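You operate a simulated robot arm through the tools that you are given. There is no shell and no other tool.

Carry out the task below with a simulated robot arm. There is one attempt and no reset: what you move stays moved.

TASK
Crimp the blue lead that stands in the nest and rack it.
Fine: size wheel to the size on its flag, nest in, one stroke with the dies clear, nest out; lead into the free hole of the rack. Set down upright: blue lead. Where these are worked on the way, their far stop is far enough and under half their travel is too little: lead nest.

The check looks at the end state, three seconds after you hand in, the way a careful person would. Anything else that was tipped, shoved, dropped, spilled or broken makes it a failure.

THE ROBOT
A 7-joint arm with a two-finger parallel gripper, fixed in place. Base frame: the origin is on the floor under the middle of its stand, x ahead of it, y to its left, z up; the work surface is at about z = 0.8. Lengths are in m, angles in degrees, forces in N, time in s.
With the tool pointing down near the work surface it reaches from about 0.28 to 0.72 m from the base axis. Its first joint turns from -166.0 to 166.0 degrees. Payload 1.57 kg.
The tool frame sits at the grasp point between the pads (the TCP): z along the fingers, y along the line on which they close. The tips reach 0.03 m beyond it. The gripper opens to 0.08 m. The fingers are 0.017 m wide and 0.012 m thick; the gripper's body (0.04 by 0.082 m) begins 0.08 m behind the TCP.
Orientation is told as [roll, pitch, yaw] about the base's x, y, z axes, in that order, counted from this pose: with the fingers straight down and closing along the base's y, the tool's x points along the base's -x, its y along +y and its z along -z.

THE INTERFACE
- The arm moves only by the tool arm_command. Its arguments are lists of equal length, an entry for each row: "xyz": the shift along the base's x, y, z in mm, a list of three; "rot": the turn, a rotation vector about the base's x, y, z in degrees, a list of three. In form: {"xyz": [[tx, ty, tz], ...], "rot": [[rx, ry, rz], ...]}. A call has 1 to 20 rows; each row shifts and turns the commanded pose from where the row before left it. "fingers" is the gripper command, from -1 (shut) to 1 (fully open), values between in proportion, set as the call begins (left out, the last holds). Rows are played at 5 a second. More than 0.05 m and 8.6 degrees between two rows, or a gripper value outside its range, and nothing of the call is played. A pose out of reach is approached as far as the arm can. The call stops where the force on the tool passes 40 N (or 10 N more than at its start, if that is more) or the arm is blocked; 0.2 s more then pass. The fingers move at their own pace (about 0.072 m/s each) and stop on an object; they squeeze with about 25 N. The grip force told is the motor's: it shows also when the fingers shut on nothing. Time passes only in rows, and 0.2 s behind the last, so rows that do not move let the fingers close. The reply holds the time, the measured pose of the TCP, the force on the tool along the base axes, the opening and the grip force, in the units named above and with some noise, with the torque about the TCP (base axes, N m) and any sound that the robot's microphone picked up.
- Cameras (640 x 400 px; columns grow to the right, rows downward): "scene" is fixed at [0.0511, -0.6516, 1.5941]; the picture's right is [0.82, -0.57, 0.00], its down [-0.28, -0.40, -0.87] and it looks along [0.50, 0.72, -0.49] (base axes); focal length 329 px, centre (320, 200). "wrist" rides on the gripper at [0.072, -0.007, -0.122] in the tool frame; the picture's right is [0.09, 1.00, 0.00], its down [-0.84, 0.08, -0.54] and it looks along [-0.54, 0.05, 0.84] (tool axes); focal length 238 px, centre (320, 200). There is no depth. A picture from a camera that has moved, and an enlarged one, comes with that camera's place and axes in the base frame and with its lens.
- grab_frame(camera): a new picture of that camera. No time passes.
- slide_trunk(by): slides the trunk up (or, below 0, down) by that many m; the arm rides with it, the base frame stays. It gives what a move gives, with no picture.
- zoom(camera, box): a new picture of the part [left, top, right, bottom] of that camera's present view, enlarged. No time passes.
- hand_in(): hands the job in; it is judged then, once.

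Places have to be worked out from the pictures, the camera data and where the tool is seen. Open the gripper and draw the arm clear of the work before you hand the job in, unless the task says otherwise.

The tools are called after "Request:" by a JSON object that holds its "op" and its "data". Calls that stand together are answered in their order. arm_command: Moves the arm, as the interface text tells. Its arguments: {"type":"object","properties":{"xyz":{"type":"array"},"rot":{"type":"array"},"fingers":{"type":"number"}},"required":["xyz","rot"]} The other tools are called the same way: slide_trunk (by) moves the trunk up or down; grab_frame (camera) takes a picture; zoom (camera, box) takes an enlarged picture of a part of a camera's view; hand_in () hands the job in.

At the start:

```text
time: 0.0
position: [0.42, 0.1573, 1.1713]
ee_rot: [0.0, -0.1, 0.1]
wrist_force: [-0.4, -0.8, -0.2]
ft_torque: [0.02, 0.01, -0.03]
opening: 0.08
grasp_force: 0.1
trunk travel left (down, up): [-0.325, 0.155]
```

scene: 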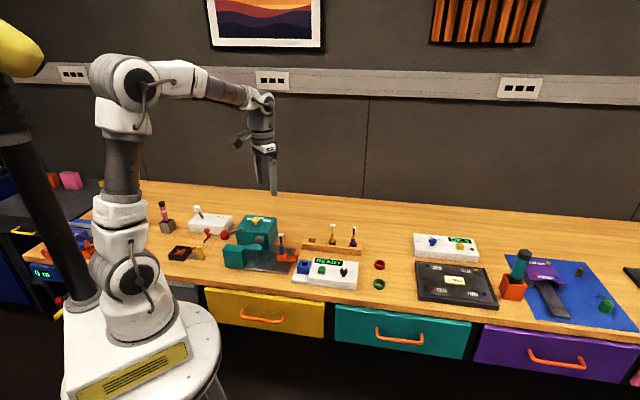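
wrist: 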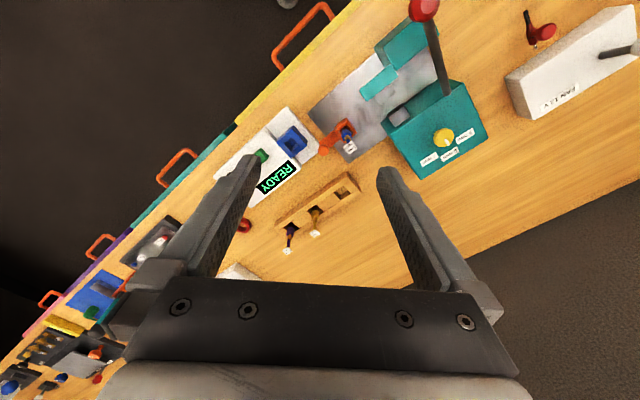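

I start by looking closely at the scene: the teal press, the orange nest with the blue lead, and the rack behind it.

Request:
{"op": "zoom", "data": {"camera": "scene", "box": [200, 200, 400, 325]}}

Request:
{"op": "zoom", "data": {"camera": "wrist", "box": [200, 0, 520, 200]}}

Request:
{"op": "zoom", "data": {"camera": "scene", "box": [220, 205, 300, 275]}}

```text
3.20 times, centred on (300, 262) of scene
camera zoom: at [0.0511, -0.6516, 1.5941], right [0.82, -0.57, 0.0], down [-0.28, -0.4, -0.87], along [0.5, 0.72, -0.49], focal length 1052 px, centre (384, 0)
```

zoom: 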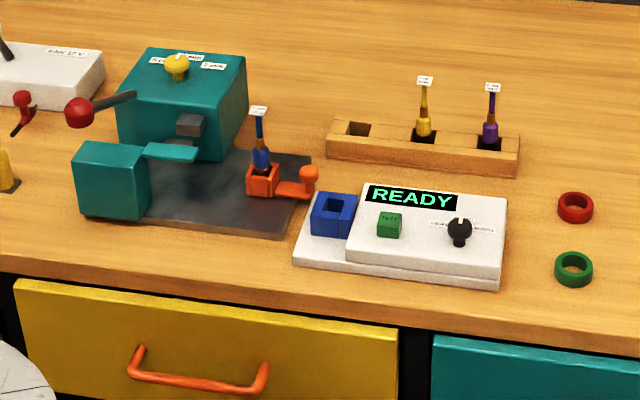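

```text
2.00 times, centred on (360, 100) of wrist
camera zoom: at [0.3474, 0.1498, 1.2942], right [-0.09, 1.0, 0.0], down [0.84, 0.08, 0.54], along [0.54, 0.05, -0.84], focal length 477 px, centre (240, 400)
```

zoom: 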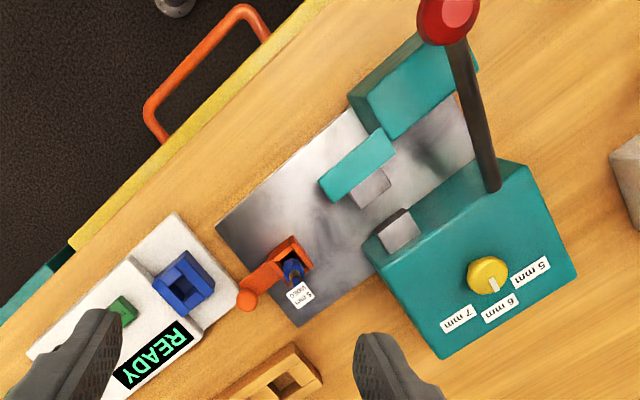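

```text
5.71 times, centred on (260, 240) of scene
camera zoom: at [0.0511, -0.6516, 1.5941], right [0.82, -0.57, 0.0], down [-0.28, -0.4, -0.87], along [0.5, 0.72, -0.49], focal length 1878 px, centre (663, -29)
```

zoom: 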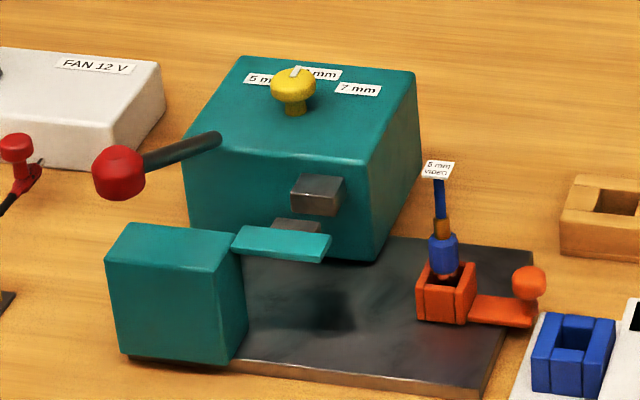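

The flag on the blue lead seems to read 5 mm while the wheel points at 6 mm. I zoom to be sure.

Request:
{"op": "zoom", "data": {"camera": "wrist", "box": [320, 105, 380, 165]}}

Request:
{"op": "zoom", "data": {"camera": "wrist", "box": [400, 100, 500, 180]}}

Request:
{"op": "zoom", "data": {"camera": "scene", "box": [270, 225, 300, 265]}}

Request:
{"op": "zoom", "data": {"camera": "scene", "box": [295, 215, 375, 265]}}

```text
6.67 times, centred on (350, 135) of wrist
camera zoom: at [0.3474, 0.1498, 1.2942], right [-0.09, 1.0, 0.0], down [0.84, 0.08, 0.54], along [0.54, 0.05, -0.84], focal length 1589 px, centre (120, 633)
```

zoom: 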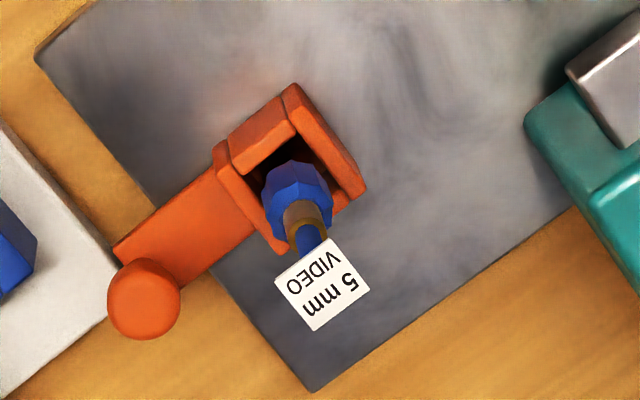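

```text
5.00 times, centred on (450, 140) of wrist
camera zoom: at [0.3474, 0.1498, 1.2942], right [-0.09, 1.0, 0.0], down [0.84, 0.08, 0.54], along [0.54, 0.05, -0.84], focal length 1192 px, centre (-330, 500)
```

zoom: 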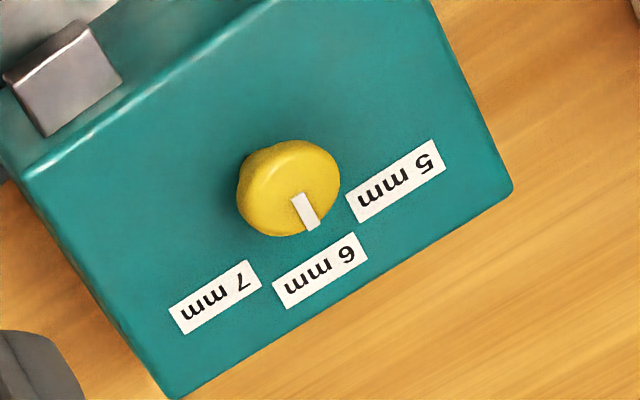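

```text
10.00 times, centred on (285, 245) of scene
camera zoom: at [0.0511, -0.6516, 1.5941], right [0.82, -0.57, 0.0], down [-0.28, -0.4, -0.87], along [0.5, 0.72, -0.49], focal length 3286 px, centre (670, -250)
```

zoom: 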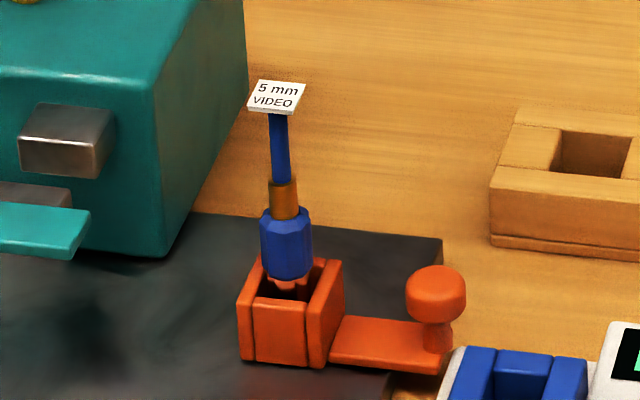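

```text
8.00 times, centred on (335, 240) of scene
camera zoom: at [0.0511, -0.6516, 1.5941], right [0.82, -0.57, 0.0], down [-0.28, -0.4, -0.87], along [0.5, 0.72, -0.49], focal length 2629 px, centre (200, -120)
```

zoom: 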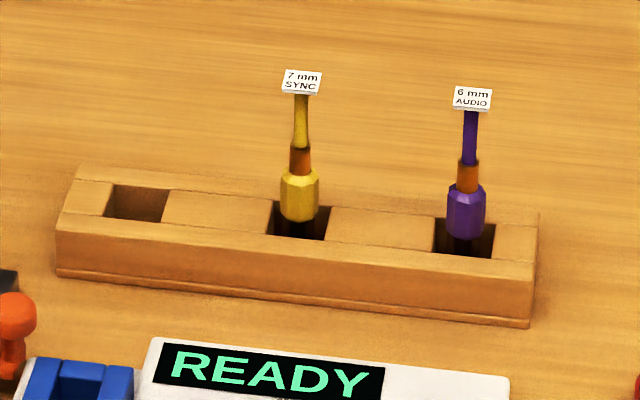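

The flag reads "5 mm VIDEO" and the wheel points at 6 mm, so it must go one step towards 5 mm. I judge that the bench is turned about 45° to the base. I turn the gripper 45° and move it over the front of the press at a safe height for a better view.

Request:
{"op": "arm_command", "data": {"xyz": [[-13, 15, 0], [-13, 15, 0], [-13, 15, 0], [-13, 15, 0], [-13, 15, 0], [-13, 15, 0]], "rot": [[0, 0, 7.5], [0, 0, 7.5], [0, 0, 7.5], [0, 0, 7.5], [0, 0, 7.5], [0, 0, 7.5]]}}

Request:
{"op": "grab_frame", "data": {"camera": "wrist"}}

Request:
{"op": "zoom", "data": {"camera": "wrist", "box": [200, 100, 440, 250]}}

```text
time: 1.4
position: [0.3407, 0.2468, 1.1706]
ee_rot: [-0.1, 0.1, 45.1]
wrist_force: [0.4, 0.0, 0.0]
ft_torque: [0.01, -0.02, 0.01]
opening: 0.0798
grasp_force: 0.0
trunk travel left (down, up): [-0.325, 0.155]
```

```text
taken
camera wrist: at [0.2952, 0.1914, 1.2938], right [-0.77, 0.64, 0.0], down [0.54, 0.65, 0.54], along [0.35, 0.42, -0.84], focal length 238 px, centre (320, 200)
```

wrist: 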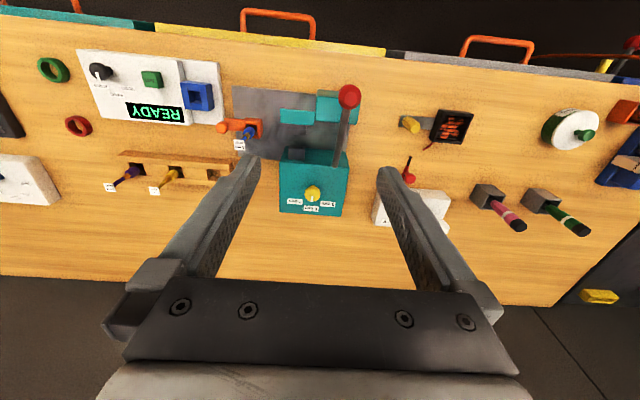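

```text
2.67 times, centred on (320, 175) of wrist
camera zoom: at [0.2952, 0.1914, 1.2938], right [-0.77, 0.64, 0.0], down [0.54, 0.65, 0.54], along [0.35, 0.42, -0.84], focal length 636 px, centre (320, 267)
```

zoom: 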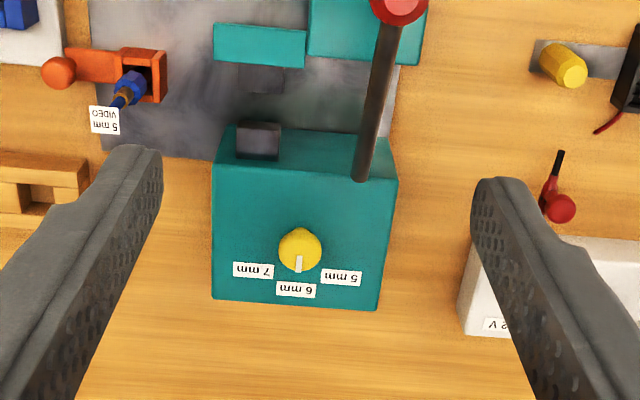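

The press box is aligned at 45°, and I put the wheel at about (0.447, 0.353, 0.93). I descend part way for a close view of the wheel, lever and dies.

Request:
{"op": "arm_command", "data": {"xyz": [[13, 10, -30], [13, 11, -30], [13, 10, -30], [13, 11, -30]], "rot": [[0, 0, 0], [0, 0, 0], [0, 0, 0], [0, 0, 0]]}}

Request:
{"op": "grab_frame", "data": {"camera": "wrist"}}

Request:
{"op": "zoom", "data": {"camera": "wrist", "box": [240, 120, 400, 240]}}

Request:
{"op": "zoom", "data": {"camera": "wrist", "box": [160, 0, 400, 150]}}

```text
time: 2.4
position: [0.3926, 0.2895, 1.0511]
ee_rot: [0.0, 0.0, 45.0]
wrist_force: [0.4, 0.1, -0.4]
ft_torque: [0.02, 0.0, 0.01]
opening: 0.08
grasp_force: 0.0
trunk travel left (down, up): [-0.325, 0.155]
```

```text
taken
camera wrist: at [0.3468, 0.2332, 1.1735], right [-0.77, 0.64, 0.0], down [0.54, 0.65, 0.54], along [0.35, 0.42, -0.84], focal length 238 px, centre (320, 200)
```

wrist: 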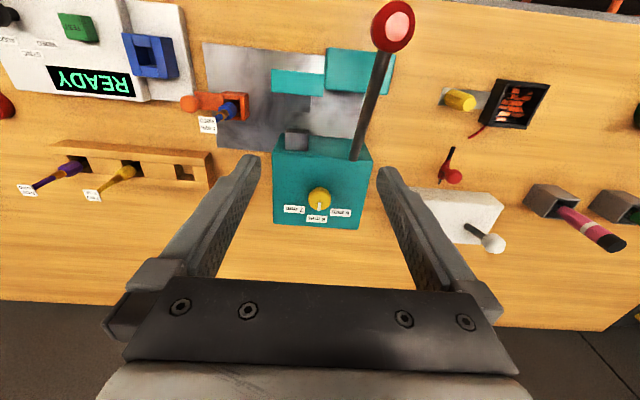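

```text
3.33 times, centred on (320, 180) of wrist
camera zoom: at [0.3468, 0.2332, 1.1735], right [-0.77, 0.64, 0.0], down [0.54, 0.65, 0.54], along [0.35, 0.42, -0.84], focal length 794 px, centre (320, 267)
```

zoom: 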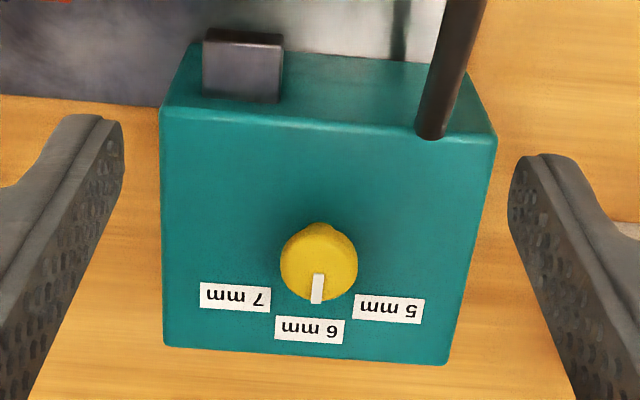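

```text
2.67 times, centred on (280, 75) of wrist
camera zoom: at [0.3468, 0.2332, 1.1735], right [-0.77, 0.64, 0.0], down [0.54, 0.65, 0.54], along [0.35, 0.42, -0.84], focal length 636 px, centre (427, 533)
```

zoom: 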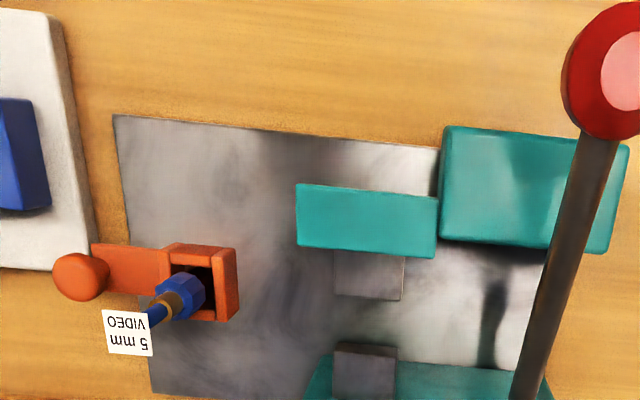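

The labels sit 40° apart round the wheel, with 6 mm at about 45°, 5 mm at about 85° and 7 mm at about 5°, so the wheel needs +40° about z. I move above it with the gripper yawed back to about 5°, so that the turn will end at 45° and well clear of the lever.

Request:
{"op": "arm_command", "data": {"xyz": [[11.1, 12.7, -12], [11.1, 12.7, -12], [11.1, 12.7, -12], [11.1, 12.7, -12], [11, 12.7, -13]], "rot": [[0, 0, -8], [0, 0, -8], [0, 0, -8], [0, 0, -8], [0, 0, -8]]}}

Request:
{"op": "grab_frame", "data": {"camera": "wrist"}}

Request:
{"op": "zoom", "data": {"camera": "scene", "box": [210, 180, 310, 260]}}

```text
time: 3.6
position: [0.4477, 0.3503, 0.99]
ee_rot: [0.0, 0.0, 4.9]
wrist_force: [0.0, -0.3, -0.7]
ft_torque: [-0.01, 0.02, 0.01]
opening: 0.0799
grasp_force: 0.1
trunk travel left (down, up): [-0.325, 0.155]
```

```text
taken
camera wrist: at [0.3769, 0.3388, 1.1131], right [-0.18, 0.98, 0.0], down [0.83, 0.15, 0.54], along [0.53, 0.1, -0.84], focal length 238 px, centre (320, 200)
```

wrist: 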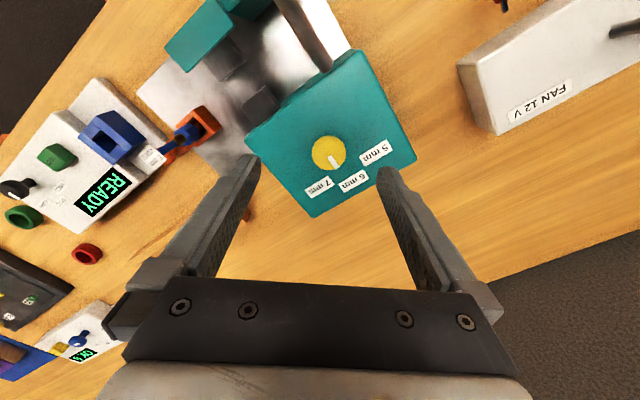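

```text
5.00 times, centred on (260, 220) of scene
camera zoom: at [0.0511, -0.6516, 1.5941], right [0.82, -0.57, 0.0], down [-0.28, -0.4, -0.87], along [0.5, 0.72, -0.49], focal length 1643 px, centre (620, 100)
```

zoom: 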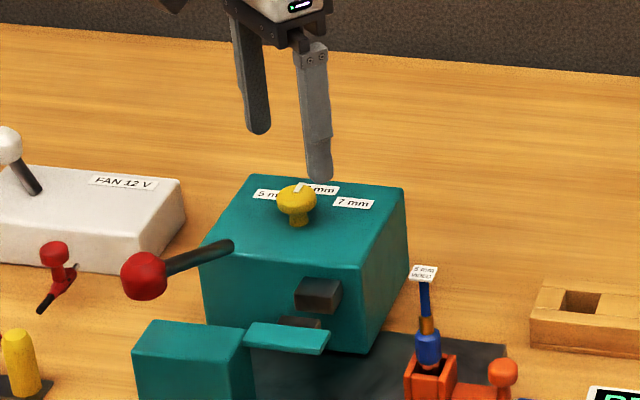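

Rays from three views agree on the knob disc at about (0.451, 0.358, 0.915). I shift a few mm onto it and descend so that the tips end near z = 0.90.

Request:
{"op": "arm_command", "data": {"xyz": [[3, 7.5, -10], [0, 0, -20], [0, 0, -15], [0, 0, -12]], "rot": [[0, 0, 0], [0, 0, 0], [0, 0, 0], [0, 0, 0]]}}

Request:
{"op": "grab_frame", "data": {"camera": "wrist"}}

Request:
{"op": "zoom", "data": {"camera": "scene", "box": [210, 180, 310, 260]}}

```text
time: 4.6
position: [0.4519, 0.359, 0.934]
ee_rot: [0.0, 0.0, 4.9]
wrist_force: [0.4, -0.2, 0.3]
ft_torque: [0.0, -0.01, -0.03]
opening: 0.0802
grasp_force: 0.1
trunk travel left (down, up): [-0.325, 0.155]
```

```text
taken
camera wrist: at [0.3805, 0.3465, 1.0564], right [-0.18, 0.98, 0.0], down [0.83, 0.15, 0.54], along [0.53, 0.1, -0.84], focal length 238 px, centre (320, 200)
```

wrist: 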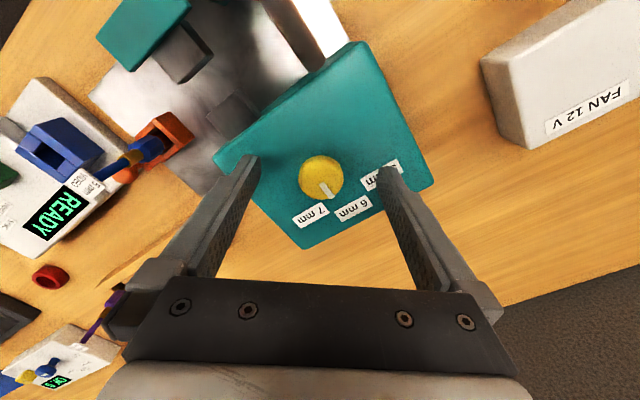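

```text
5.00 times, centred on (260, 220) of scene
camera zoom: at [0.0511, -0.6516, 1.5941], right [0.82, -0.57, 0.0], down [-0.28, -0.4, -0.87], along [0.5, 0.72, -0.49], focal length 1643 px, centre (620, 100)
```

zoom: 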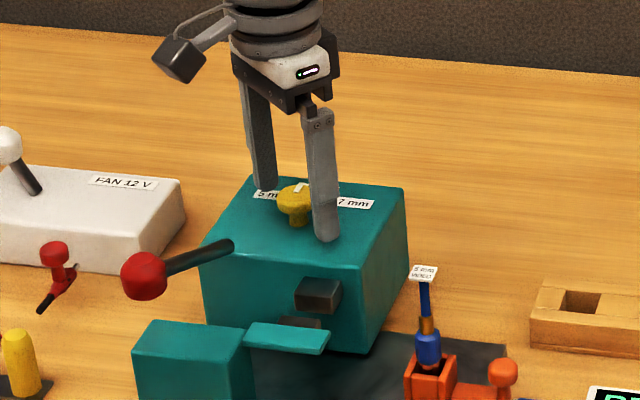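

The knob is centred between the fingers. I close on it.

Request:
{"op": "arm_command", "data": {"xyz": [[0, 0, 0], [0, 0, 0], [0, 0, 0]], "rot": [[0, 0, 0], [0, 0, 0], [0, 0, 0]], "fingers": -1}}

Request:
{"op": "grab_frame", "data": {"camera": "wrist"}}

```text
time: 5.4
position: [0.4511, 0.3602, 0.9339]
ee_rot: [0.0, 0.0, 5.0]
wrist_force: [-0.5, 3.5, -1.9]
ft_torque: [0.14, -0.06, 0.05]
opening: 0.0295
grasp_force: 36.1
trunk travel left (down, up): [-0.325, 0.155]
```

```text
taken
camera wrist: at [0.3805, 0.3471, 1.0563], right [-0.18, 0.98, 0.0], down [0.83, 0.15, 0.54], along [0.53, 0.1, -0.84], focal length 238 px, centre (320, 200)
```

wrist: 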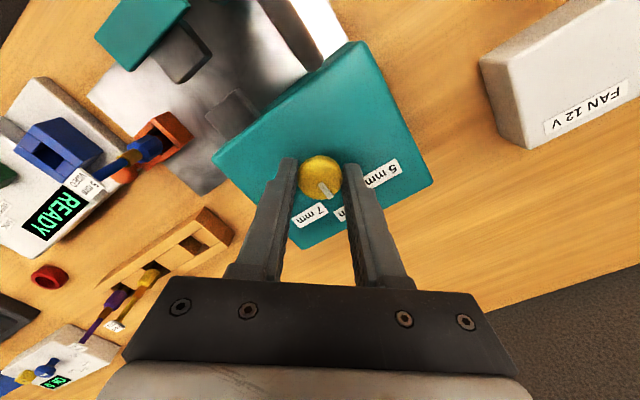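

A firm hold at 29.5 mm. I turn the wheel +40° in small steps.

Request:
{"op": "arm_command", "data": {"xyz": [[0, 0.5, 0], [0, 0.5, 0], [0, 0, 0], [0, 0, 0], [0, 0, 0], [0, 0, 0], [0, 0, 0], [0, 0, 0]], "rot": [[0, 0, 5], [0, 0, 5], [0, 0, 5], [0, 0, 5], [0, 0, 5], [0, 0, 5], [0, 0, 5], [0, 0, 5]]}}

Request:
{"op": "zoom", "data": {"camera": "wrist", "box": [240, 120, 400, 240]}}

Request:
{"op": "zoom", "data": {"camera": "scene", "box": [240, 200, 290, 240]}}

```text
time: 7.2
position: [0.451, 0.3594, 0.9336]
ee_rot: [-0.1, 0.1, 45.0]
wrist_force: [0.5, -7.4, 2.3]
ft_torque: [-0.66, 0.21, 0.05]
opening: 0.0293
grasp_force: 39.2
trunk travel left (down, up): [-0.325, 0.155]
```

```text
3.33 times, centred on (320, 180) of wrist
camera zoom: at [0.4059, 0.3038, 1.0564], right [-0.77, 0.64, 0.0], down [0.54, 0.65, 0.54], along [0.35, 0.42, -0.84], focal length 794 px, centre (320, 267)
```

zoom: 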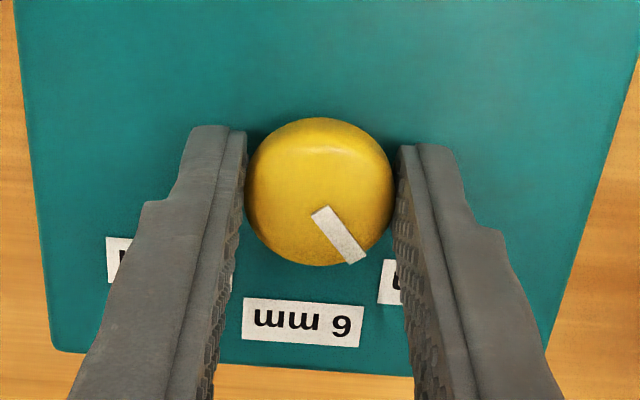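

```text
10.00 times, centred on (265, 220) of scene
camera zoom: at [0.0511, -0.6516, 1.5941], right [0.82, -0.57, 0.0], down [-0.28, -0.4, -0.87], along [0.5, 0.72, -0.49], focal length 3286 px, centre (870, 0)
```

zoom: 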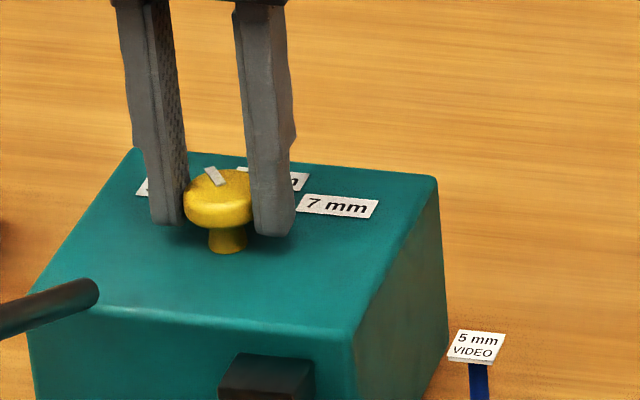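

The pointer now sits at about 83–85°, towards the 5 mm label. I open the fingers and rise a little to check it.

Request:
{"op": "arm_command", "data": {"xyz": [[0, 0, 0], [0, 0, 0], [0, 0, 0], [0, 0, 20], [0, 0, 30], [0, 0, 30]], "rot": [[0, 0, 0], [0, 0, 0], [0, 0, 0], [0, 0, 0], [0, 0, 0], [0, 0, 0]], "fingers": 0.6}}

Request:
{"op": "zoom", "data": {"camera": "wrist", "box": [240, 90, 400, 210]}}

Request:
{"op": "grab_frame", "data": {"camera": "wrist"}}

```text
time: 8.6
position: [0.4516, 0.3617, 1.0155]
ee_rot: [0.0, 0.0, 45.0]
wrist_force: [-0.4, -0.7, 0.3]
ft_torque: [-0.03, 0.03, 0.0]
opening: 0.0642
grasp_force: 0.1
trunk travel left (down, up): [-0.325, 0.155]
```

```text
3.33 times, centred on (320, 150) of wrist
camera zoom: at [0.4057, 0.3051, 1.1361], right [-0.77, 0.64, 0.0], down [0.54, 0.65, 0.54], along [0.35, 0.42, -0.84], focal length 794 px, centre (320, 367)
```

zoom: 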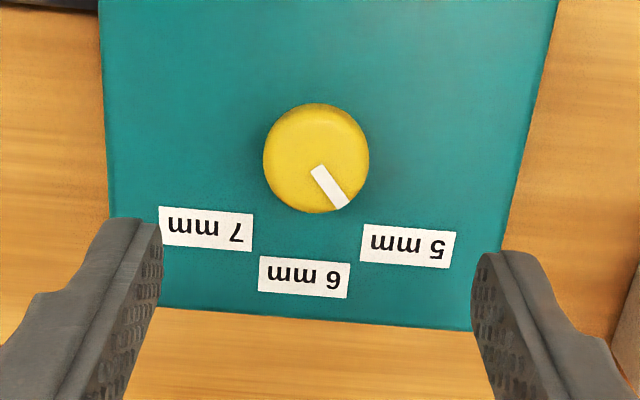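

```text
taken
camera wrist: at [0.4057, 0.3051, 1.1361], right [-0.77, 0.64, 0.0], down [0.54, 0.65, 0.54], along [0.35, 0.42, -0.84], focal length 238 px, centre (320, 200)
```

wrist: 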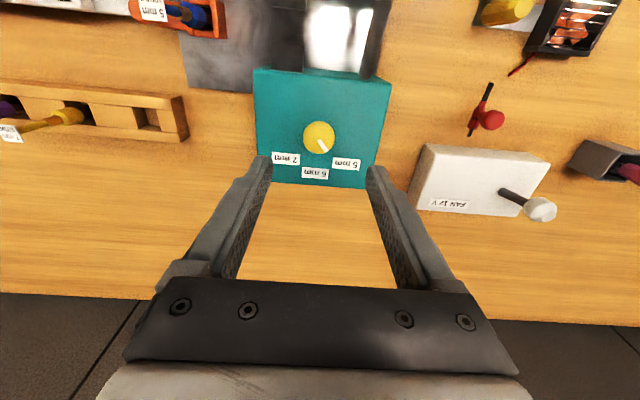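

The wheel points at the 5 mm side, but my estimate puts it a few degrees short of the label's middle. I zoom further to judge.

Request:
{"op": "zoom", "data": {"camera": "wrist", "box": [280, 110, 372, 180]}}

Request:
{"op": "zoom", "data": {"camera": "scene", "box": [240, 205, 290, 235]}}

```text
5.71 times, centred on (326, 145) of wrist
camera zoom: at [0.4057, 0.3051, 1.1361], right [-0.77, 0.64, 0.0], down [0.54, 0.65, 0.54], along [0.35, 0.42, -0.84], focal length 1362 px, centre (286, 514)
```

zoom: 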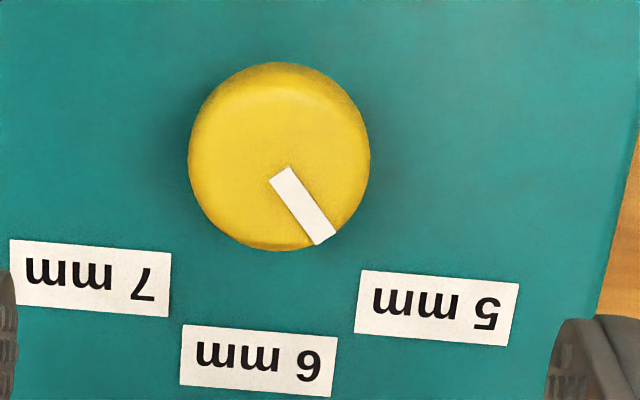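

```text
12.80 times, centred on (265, 220) of scene
camera zoom: at [0.0511, -0.6516, 1.5941], right [0.82, -0.57, 0.0], down [-0.28, -0.4, -0.87], along [0.5, 0.72, -0.49], focal length 4206 px, centre (1024, -56)
```

zoom: 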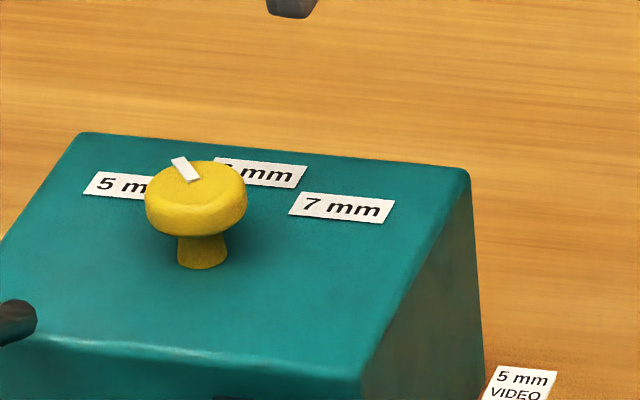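

The label geometry fits 45° steps better than 40°: tan(s/2) ≈ 0.43–0.44 gives about 46°. The pointer is at about 84° and the target is about 90°, so I go back down, re-grip and add 6°.

Request:
{"op": "arm_command", "data": {"xyz": [[0, 0, -30], [0, 0, -30], [0, 0, -21.5]], "rot": [[0, 0, 0], [0, 0, 0], [0, 0, 0]]}}

Request:
{"op": "arm_command", "data": {"xyz": [[0, 0, 0], [0, 0, 0], [0, 0, 0]], "rot": [[0, 0, 0], [0, 0, 0], [0, 0, 0]], "fingers": -1}}

Request:
{"op": "arm_command", "data": {"xyz": [[0, 0, 0], [0, 0, 0], [0, 0, 0]], "rot": [[0, 0, 2], [0, 0, 2], [0, 0, 2]]}}

Request:
{"op": "arm_command", "data": {"xyz": [[0, 0, 0], [0, 0, 0], [0, 0, 0], [0, 0, 20], [0, 0, 30], [0, 0, 30]], "rot": [[0, 0, 0], [0, 0, 0], [0, 0, 0], [0, 0, 0], [0, 0, 0], [0, 0, 0]], "fingers": 0.6}}

Request:
{"op": "zoom", "data": {"camera": "wrist", "box": [280, 110, 372, 180]}}

Request:
{"op": "zoom", "data": {"camera": "scene", "box": [240, 205, 290, 235]}}

```text
time: 9.4
position: [0.451, 0.3605, 0.9312]
ee_rot: [0.0, 0.0, 45.0]
wrist_force: [0.4, 0.4, -0.9]
ft_torque: [-0.03, -0.02, 0.01]
opening: 0.0641
grasp_force: 0.2
trunk travel left (down, up): [-0.325, 0.155]
```

```text
time: 10.2
position: [0.452, 0.3597, 0.9321]
ee_rot: [0.0, 0.0, 45.0]
wrist_force: [1.5, -1.2, -3.4]
ft_torque: [0.2, -0.38, -0.02]
opening: 0.0295
grasp_force: 39.0
trunk travel left (down, up): [-0.325, 0.155]
```

```text
time: 11.0
position: [0.452, 0.3599, 0.9317]
ee_rot: [0.0, -0.1, 51.0]
wrist_force: [3.6, -3.9, -7.7]
ft_torque: [0.56, -0.54, 0.04]
opening: 0.0292
grasp_force: 38.6
trunk travel left (down, up): [-0.325, 0.155]
```

```text
time: 12.4
position: [0.4514, 0.3604, 1.0114]
ee_rot: [0.0, -0.1, 51.0]
wrist_force: [0.5, -0.1, -0.1]
ft_torque: [0.01, -0.02, -0.01]
opening: 0.0641
grasp_force: 0.1
trunk travel left (down, up): [-0.325, 0.155]
```

```text
5.71 times, centred on (326, 145) of wrist
camera zoom: at [0.4121, 0.3004, 1.1346], right [-0.83, 0.55, 0.0], down [0.47, 0.7, 0.54], along [0.3, 0.45, -0.84], focal length 1362 px, centre (286, 514)
```

zoom: 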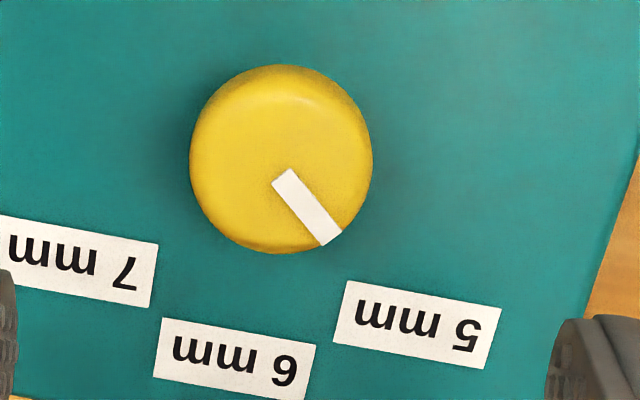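

```text
12.80 times, centred on (265, 220) of scene
camera zoom: at [0.0511, -0.6516, 1.5941], right [0.82, -0.57, 0.0], down [-0.28, -0.4, -0.87], along [0.5, 0.72, -0.49], focal length 4206 px, centre (1024, -56)
```

zoom: 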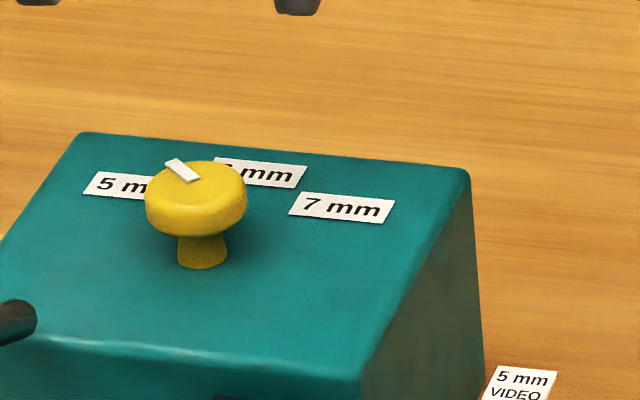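

The pointer now measures about 90–93°, in line with the 5 mm label, so the wheel is set. Next I rise and move to the front of the nest for a good view of the slide, its knob and the dies.

Request:
{"op": "arm_command", "data": {"xyz": [[0, 0, 40], [0, 0, 30], [-8, -36, 0], [-8, -36, 0], [-8, -36, 0], [-8, -36, 0], [-8, -36, -10], [-9, -36, -10], [-9, -39, -10]], "rot": [[0, 0, 0], [0, 0, 0], [0, 0, -3], [0, 0, -3], [0, 0, 0], [0, 0, 0], [0, 0, 0], [0, 0, 0], [0, 0, 0]], "fingers": 1}}

Request:
{"op": "grab_frame", "data": {"camera": "wrist"}}

Request:
{"op": "zoom", "data": {"camera": "wrist", "box": [240, 90, 400, 190]}}

Request:
{"op": "zoom", "data": {"camera": "scene", "box": [230, 215, 310, 275]}}

```text
time: 14.4
position: [0.3941, 0.1062, 1.0517]
ee_rot: [0.0, -0.1, 45.1]
wrist_force: [0.6, 0.6, 0.5]
ft_torque: [-0.01, 0.03, 0.0]
opening: 0.0802
grasp_force: 0.1
trunk travel left (down, up): [-0.325, 0.155]
```

```text
taken
camera wrist: at [0.3478, 0.0495, 1.1742], right [-0.77, 0.64, 0.0], down [0.54, 0.65, 0.54], along [0.35, 0.42, -0.84], focal length 238 px, centre (320, 200)
```

wrist: 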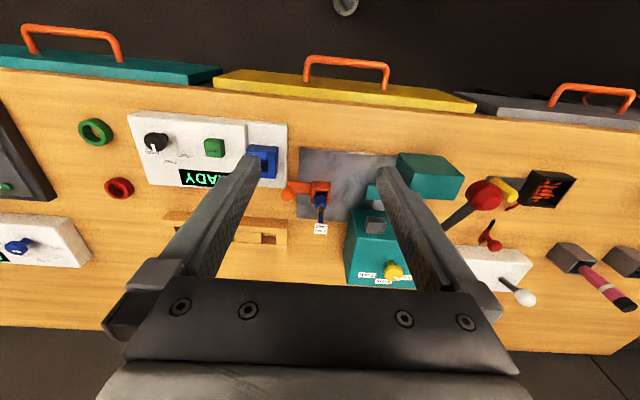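

```text
4.00 times, centred on (320, 140) of wrist
camera zoom: at [0.3478, 0.0495, 1.1742], right [-0.77, 0.64, 0.0], down [0.54, 0.65, 0.54], along [0.35, 0.42, -0.84], focal length 953 px, centre (320, 440)
```

zoom: 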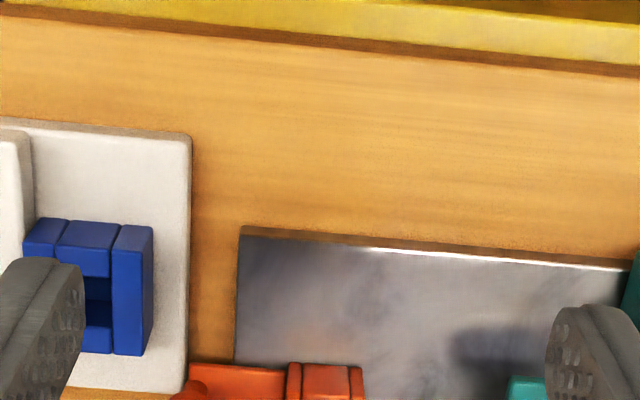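

```text
6.67 times, centred on (270, 245) of scene
camera zoom: at [0.0511, -0.6516, 1.5941], right [0.82, -0.57, 0.0], down [-0.28, -0.4, -0.87], along [0.5, 0.72, -0.49], focal length 2190 px, centre (653, -100)
```

zoom: 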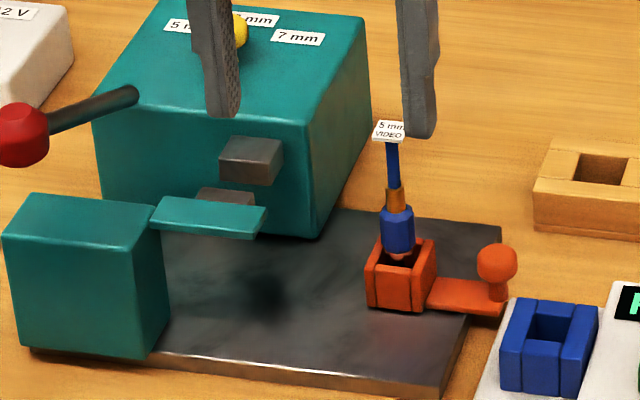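

I zoom the wrist view on the nest and knob area, and on the dies.

Request:
{"op": "zoom", "data": {"camera": "wrist", "box": [250, 140, 400, 240]}}

Request:
{"op": "zoom", "data": {"camera": "wrist", "box": [275, 165, 355, 240]}}

```text
4.00 times, centred on (325, 190) of wrist
camera zoom: at [0.3478, 0.0495, 1.1742], right [-0.77, 0.64, 0.0], down [0.54, 0.65, 0.54], along [0.35, 0.42, -0.84], focal length 953 px, centre (300, 240)
```

zoom: 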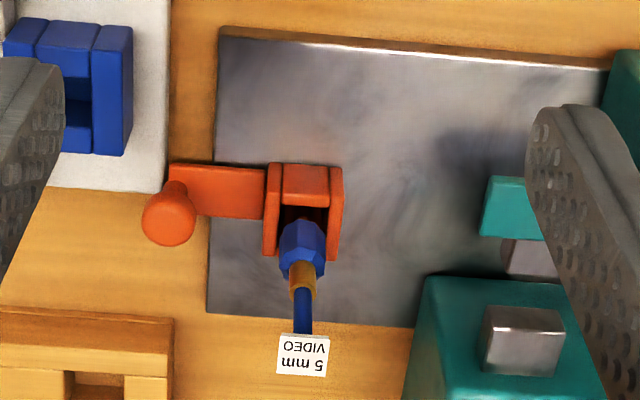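

```text
5.33 times, centred on (315, 202) of wrist
camera zoom: at [0.3478, 0.0495, 1.1742], right [-0.77, 0.64, 0.0], down [0.54, 0.65, 0.54], along [0.35, 0.42, -0.84], focal length 1271 px, centre (347, 187)
```

zoom: 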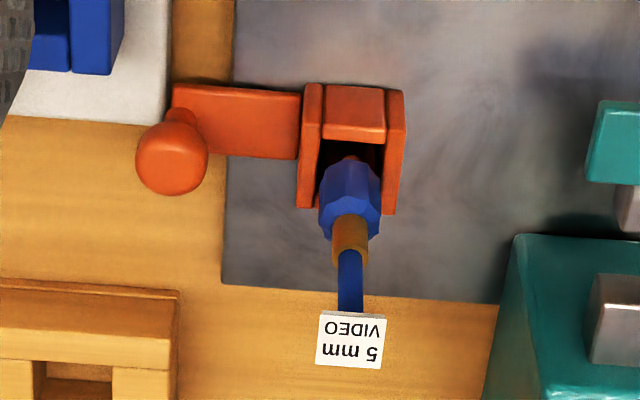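

The lead stands at about (0.475, 0.202) with its flag at z ≈ 0.93 and the nest rim at about 0.844. The slide knob is near (0.519, 0.171, 0.84), and the slide runs along (-0.71, +0.71). I turn the gripper to yaw 135° so the fingers close across the slide and the camera stays away from the lead, and approach from the knob side.

Request:
{"op": "arm_command", "data": {"xyz": [[12.6, 3.5, 0], [12.6, 3.5, 0], [12.6, 3.5, 0], [12.6, 3.5, 0], [12.6, 3.5, 0], [12.6, 3.5, 0], [12.6, 3.5, -10], [12.6, 3.5, -10], [12.6, 3.5, -16], [12.6, 3.5, -16], [12.6, 3.5, -20], [12.6, 3.5, -20]], "rot": [[0, 0, 7.5], [0, 0, 7.5], [0, 0, 7.5], [0, 0, 7.5], [0, 0, 7.5], [0, 0, 7.5], [0, 0, 7.5], [0, 0, 7.5], [0, 0, 7.5], [0, 0, 7.5], [0, 0, 7.5], [0, 0, 7.5]], "fingers": 0.1}}

Request:
{"op": "grab_frame", "data": {"camera": "wrist"}}

Request:
{"op": "grab_frame", "data": {"camera": "scene"}}

```text
time: 17.0
position: [0.5447, 0.1474, 0.9599]
ee_rot: [0.1, 0.1, 135.1]
wrist_force: [0.4, -0.1, 0.4]
ft_torque: [-0.03, 0.01, -0.01]
opening: 0.0442
grasp_force: 0.0
trunk travel left (down, up): [-0.325, 0.155]
```

```text
taken
camera wrist: at [0.6005, 0.1014, 1.0829], right [-0.64, -0.77, 0.0], down [-0.65, 0.54, 0.54], along [-0.42, 0.35, -0.84], focal length 238 px, centre (320, 200)
```

wrist: 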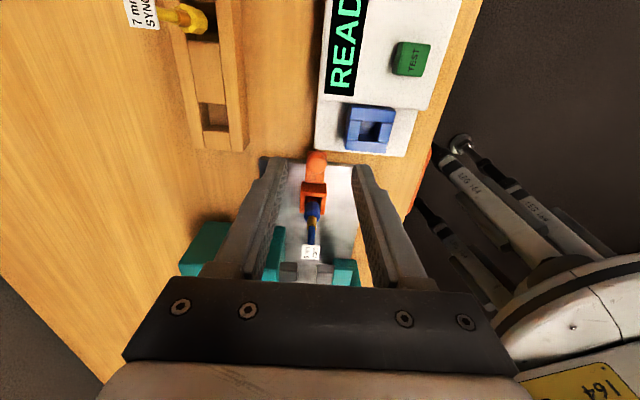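

```text
taken
```

scene: 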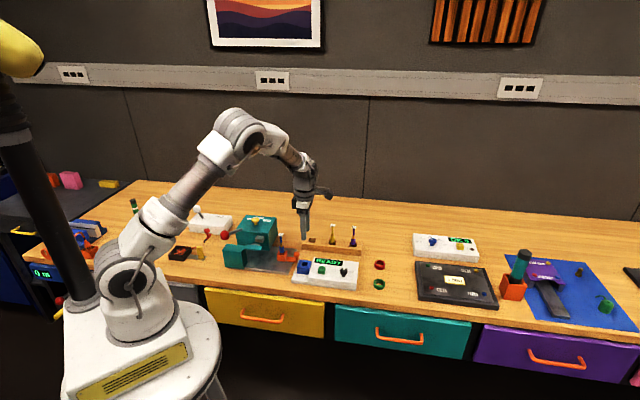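

Request:
{"op": "zoom", "data": {"camera": "wrist", "box": [260, 130, 380, 290]}}

Request:
{"op": "zoom", "data": {"camera": "wrist", "box": [170, 60, 430, 220]}}

```text
2.50 times, centred on (320, 210) of wrist
camera zoom: at [0.6005, 0.1014, 1.0829], right [-0.64, -0.77, 0.0], down [-0.65, 0.54, 0.54], along [-0.42, 0.35, -0.84], focal length 596 px, centre (320, 175)
```

zoom: 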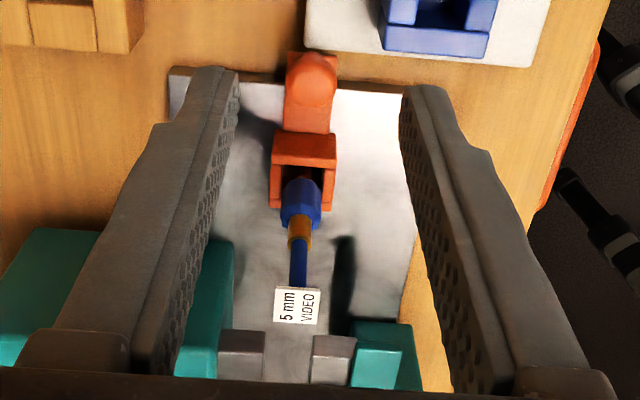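

```text
2.46 times, centred on (300, 140) of wrist
camera zoom: at [0.6005, 0.1014, 1.0829], right [-0.64, -0.77, 0.0], down [-0.65, 0.54, 0.54], along [-0.42, 0.35, -0.84], focal length 587 px, centre (369, 348)
```

zoom: 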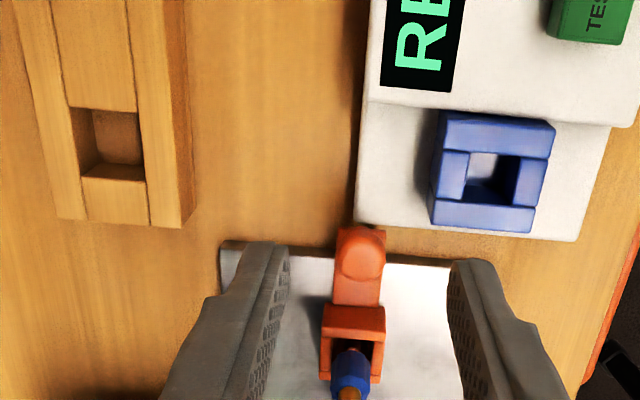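

Combining the two wrist views puts the knob at (0.521, 0.172, 0.841) and the lead at (0.4825, 0.211). Its path runs right through the gap between the dies. I move over the knob and lower part way.

Request:
{"op": "arm_command", "data": {"xyz": [[-12.5, 13, -15], [-12.5, 12.8, -15], [0, 0, -15], [0, 0, -15]], "rot": [[0, 0, 0], [0, 0, 0], [0, 0, 0], [0, 0, 0]]}}

Request:
{"op": "grab_frame", "data": {"camera": "wrist"}}

Request:
{"op": "zoom", "data": {"camera": "scene", "box": [250, 205, 340, 275]}}

```text
time: 18.0
position: [0.5209, 0.1736, 0.9007]
ee_rot: [0.0, 0.0, 135.0]
wrist_force: [0.0, -0.5, -0.2]
ft_torque: [0.0, -0.01, -0.02]
opening: 0.044
grasp_force: 0.1
trunk travel left (down, up): [-0.325, 0.155]
```

```text
taken
camera wrist: at [0.5756, 0.1274, 1.0225], right [-0.64, -0.77, 0.0], down [-0.65, 0.54, 0.54], along [-0.42, 0.35, -0.84], focal length 238 px, centre (320, 200)
```

wrist: 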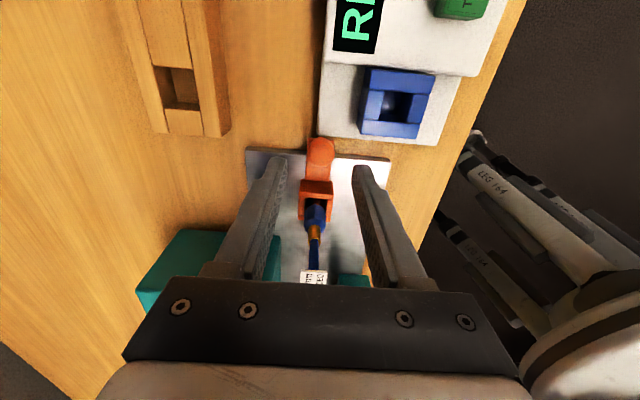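

```text
5.71 times, centred on (295, 240) of scene
camera zoom: at [0.0511, -0.6516, 1.5941], right [0.82, -0.57, 0.0], down [-0.28, -0.4, -0.87], along [0.5, 0.72, -0.49], focal length 1878 px, centre (463, -29)
```

zoom: 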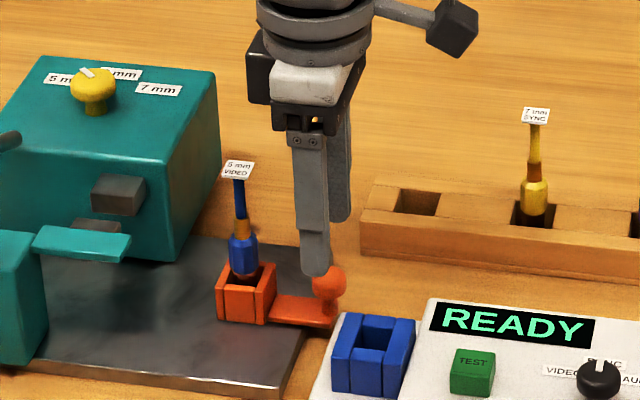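

The knob is centred between the fingers in the wrist view. I lower to z ≈ 0.858 and close.

Request:
{"op": "arm_command", "data": {"xyz": [[0, 0, -15], [0, 0, -15], [0, 0, -12]], "rot": [[0, 0, 0], [0, 0, 0], [0, 0, 0]]}}

Request:
{"op": "zoom", "data": {"camera": "scene", "box": [250, 205, 340, 275]}}

Request:
{"op": "zoom", "data": {"camera": "wrist", "box": [220, 100, 420, 300]}}

```text
time: 18.8
position: [0.5197, 0.1738, 0.8585]
ee_rot: [0.0, 0.0, 135.0]
wrist_force: [0.8, -0.1, 0.0]
ft_torque: [0.04, 0.0, 0.03]
opening: 0.0438
grasp_force: 0.2
trunk travel left (down, up): [-0.325, 0.155]
```

```text
5.71 times, centred on (295, 240) of scene
camera zoom: at [0.0511, -0.6516, 1.5941], right [0.82, -0.57, 0.0], down [-0.28, -0.4, -0.87], along [0.5, 0.72, -0.49], focal length 1878 px, centre (463, -29)
```

zoom: 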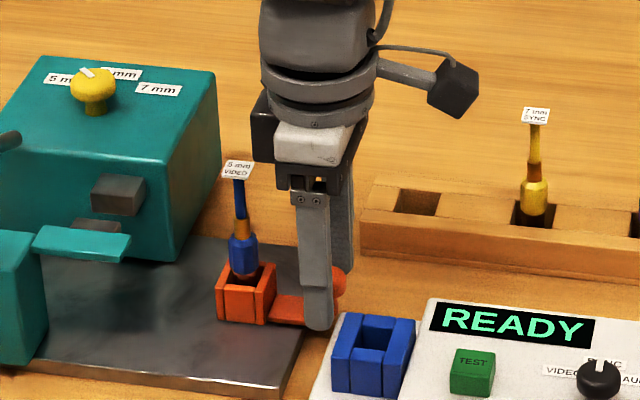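

```text
2.00 times, centred on (320, 200) of wrist
camera zoom: at [0.5759, 0.1269, 0.9806], right [-0.64, -0.77, 0.0], down [-0.65, 0.54, 0.54], along [-0.42, 0.35, -0.84], focal length 477 px, centre (320, 200)
```

zoom: 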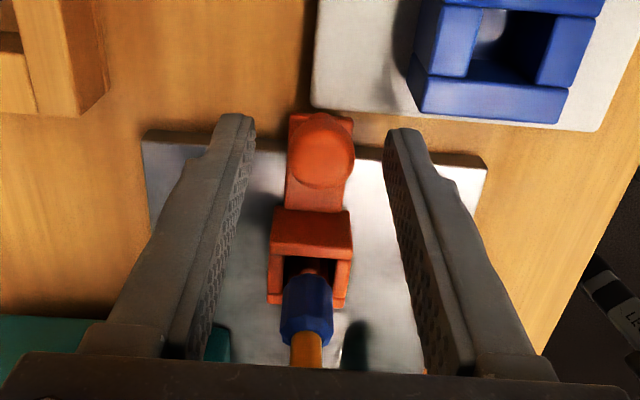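

The fingers straddle the ball knob with nothing else between them. I close.

Request:
{"op": "arm_command", "data": {"xyz": [[0, 0, 0], [0, 0, 0], [0, 0, 0]], "rot": [[0, 0, 0], [0, 0, 0], [0, 0, 0]], "fingers": -1}}

```text
time: 19.6
position: [0.5193, 0.173, 0.8582]
ee_rot: [0.0, 0.0, 135.0]
wrist_force: [-1.0, -1.3, -0.9]
ft_torque: [-0.12, -0.05, 0.01]
opening: 0.0214
grasp_force: 34.6
trunk travel left (down, up): [-0.325, 0.155]
```

The ball is held at 21.4 mm. I push the nest in along (-x, +y) in small steps, watching the force.

Request:
{"op": "arm_command", "data": {"xyz": [[-5, 5, 0], [-5, 5, 0], [-5, 5, 0], [-5, 5, 0]], "rot": [[0, 0, 0], [0, 0, 0], [0, 0, 0], [0, 0, 0]]}}

Request:
{"op": "zoom", "data": {"camera": "scene", "box": [220, 205, 320, 275]}}

Request:
{"op": "grab_frame", "data": {"camera": "wrist"}}

```text
time: 20.6
position: [0.4995, 0.1927, 0.859]
ee_rot: [0.0, 0.0, 135.0]
wrist_force: [-1.5, -2.3, -3.3]
ft_torque: [-0.22, -0.12, -0.05]
opening: 0.021
grasp_force: 34.9
trunk travel left (down, up): [-0.325, 0.155]
```

```text
5.71 times, centred on (270, 240) of scene
camera zoom: at [0.0511, -0.6516, 1.5941], right [0.82, -0.57, 0.0], down [-0.28, -0.4, -0.87], along [0.5, 0.72, -0.49], focal length 1878 px, centre (606, -29)
```

zoom: 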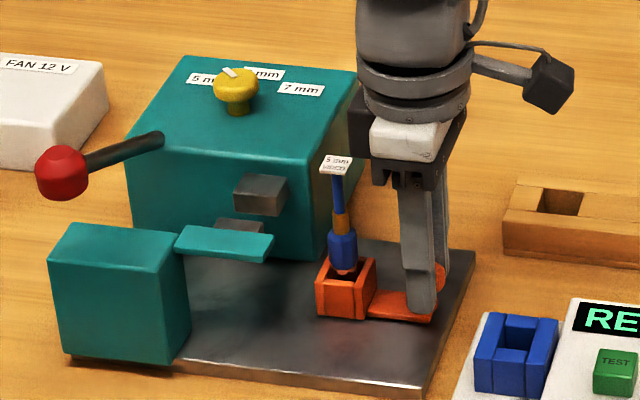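

```text
taken
camera wrist: at [0.5555, 0.1469, 0.9804], right [-0.64, -0.77, 0.0], down [-0.65, 0.54, 0.54], along [-0.42, 0.35, -0.84], focal length 238 px, centre (320, 200)
```

wrist: 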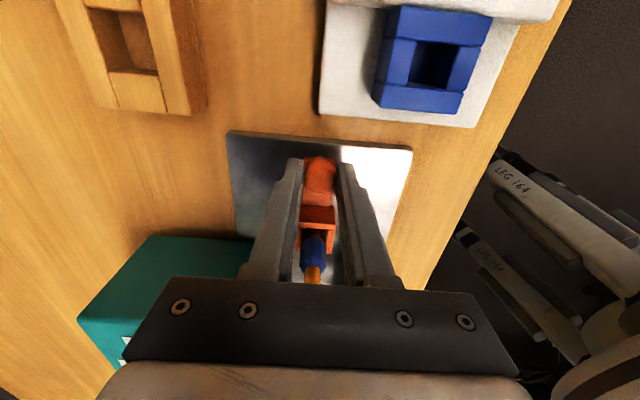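

The nest follows smoothly. I continue inward.

Request:
{"op": "arm_command", "data": {"xyz": [[-5, 5, 0], [-5, 5, 0], [-5, 5, 0], [-5, 5, 0], [-5, 5, 0], [-5, 5, 0]], "rot": [[0, 0, 0], [0, 0, 0], [0, 0, 0], [0, 0, 0], [0, 0, 0], [0, 0, 0]]}}

Request:
{"op": "zoom", "data": {"camera": "scene", "box": [220, 205, 320, 275]}}

```text
time: 22.0
position: [0.4693, 0.2244, 0.858]
ee_rot: [0.0, -0.1, 134.9]
wrist_force: [1.4, -0.4, -4.1]
ft_torque: [-0.18, -0.15, -0.01]
opening: 0.0213
grasp_force: 34.6
trunk travel left (down, up): [-0.325, 0.155]
```

```text
5.71 times, centred on (270, 240) of scene
camera zoom: at [0.0511, -0.6516, 1.5941], right [0.82, -0.57, 0.0], down [-0.28, -0.4, -0.87], along [0.5, 0.72, -0.49], focal length 1878 px, centre (606, -29)
```

zoom: 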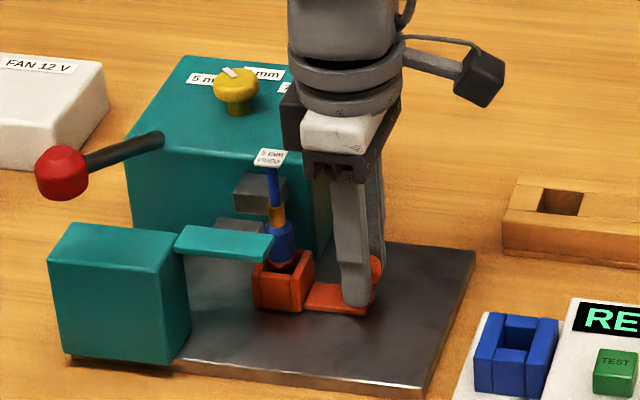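

The travel so far is about 72 mm and the lead is entering the gap. I go on in finer steps up to the far stop.

Request:
{"op": "arm_command", "data": {"xyz": [[-3, 3, 0], [-3, 3, 0], [-3, 3, 0], [-3, 3, 0]], "rot": [[0, 0, 0], [0, 0, 0], [0, 0, 0], [0, 0, 0]]}}

Request:
{"op": "zoom", "data": {"camera": "scene", "box": [220, 205, 320, 275]}}

```text
time: 23.0
position: [0.4576, 0.2357, 0.8582]
ee_rot: [0.0, 0.0, 134.9]
wrist_force: [-1.5, -2.5, -1.1]
ft_torque: [-0.06, 0.02, -0.02]
opening: 0.0213
grasp_force: 34.3
trunk travel left (down, up): [-0.325, 0.155]
```

```text
5.71 times, centred on (270, 240) of scene
camera zoom: at [0.0511, -0.6516, 1.5941], right [0.82, -0.57, 0.0], down [-0.28, -0.4, -0.87], along [0.5, 0.72, -0.49], focal length 1878 px, centre (606, -29)
```

zoom: 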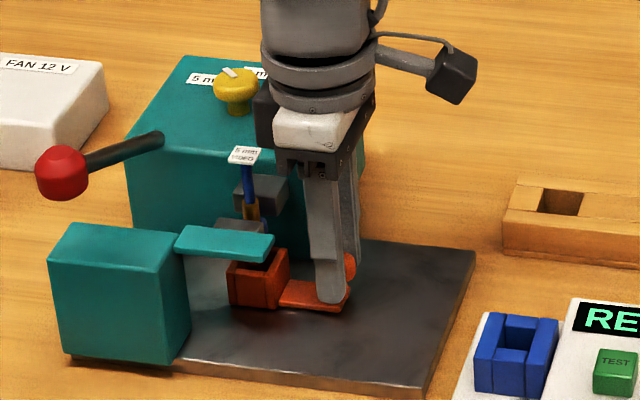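

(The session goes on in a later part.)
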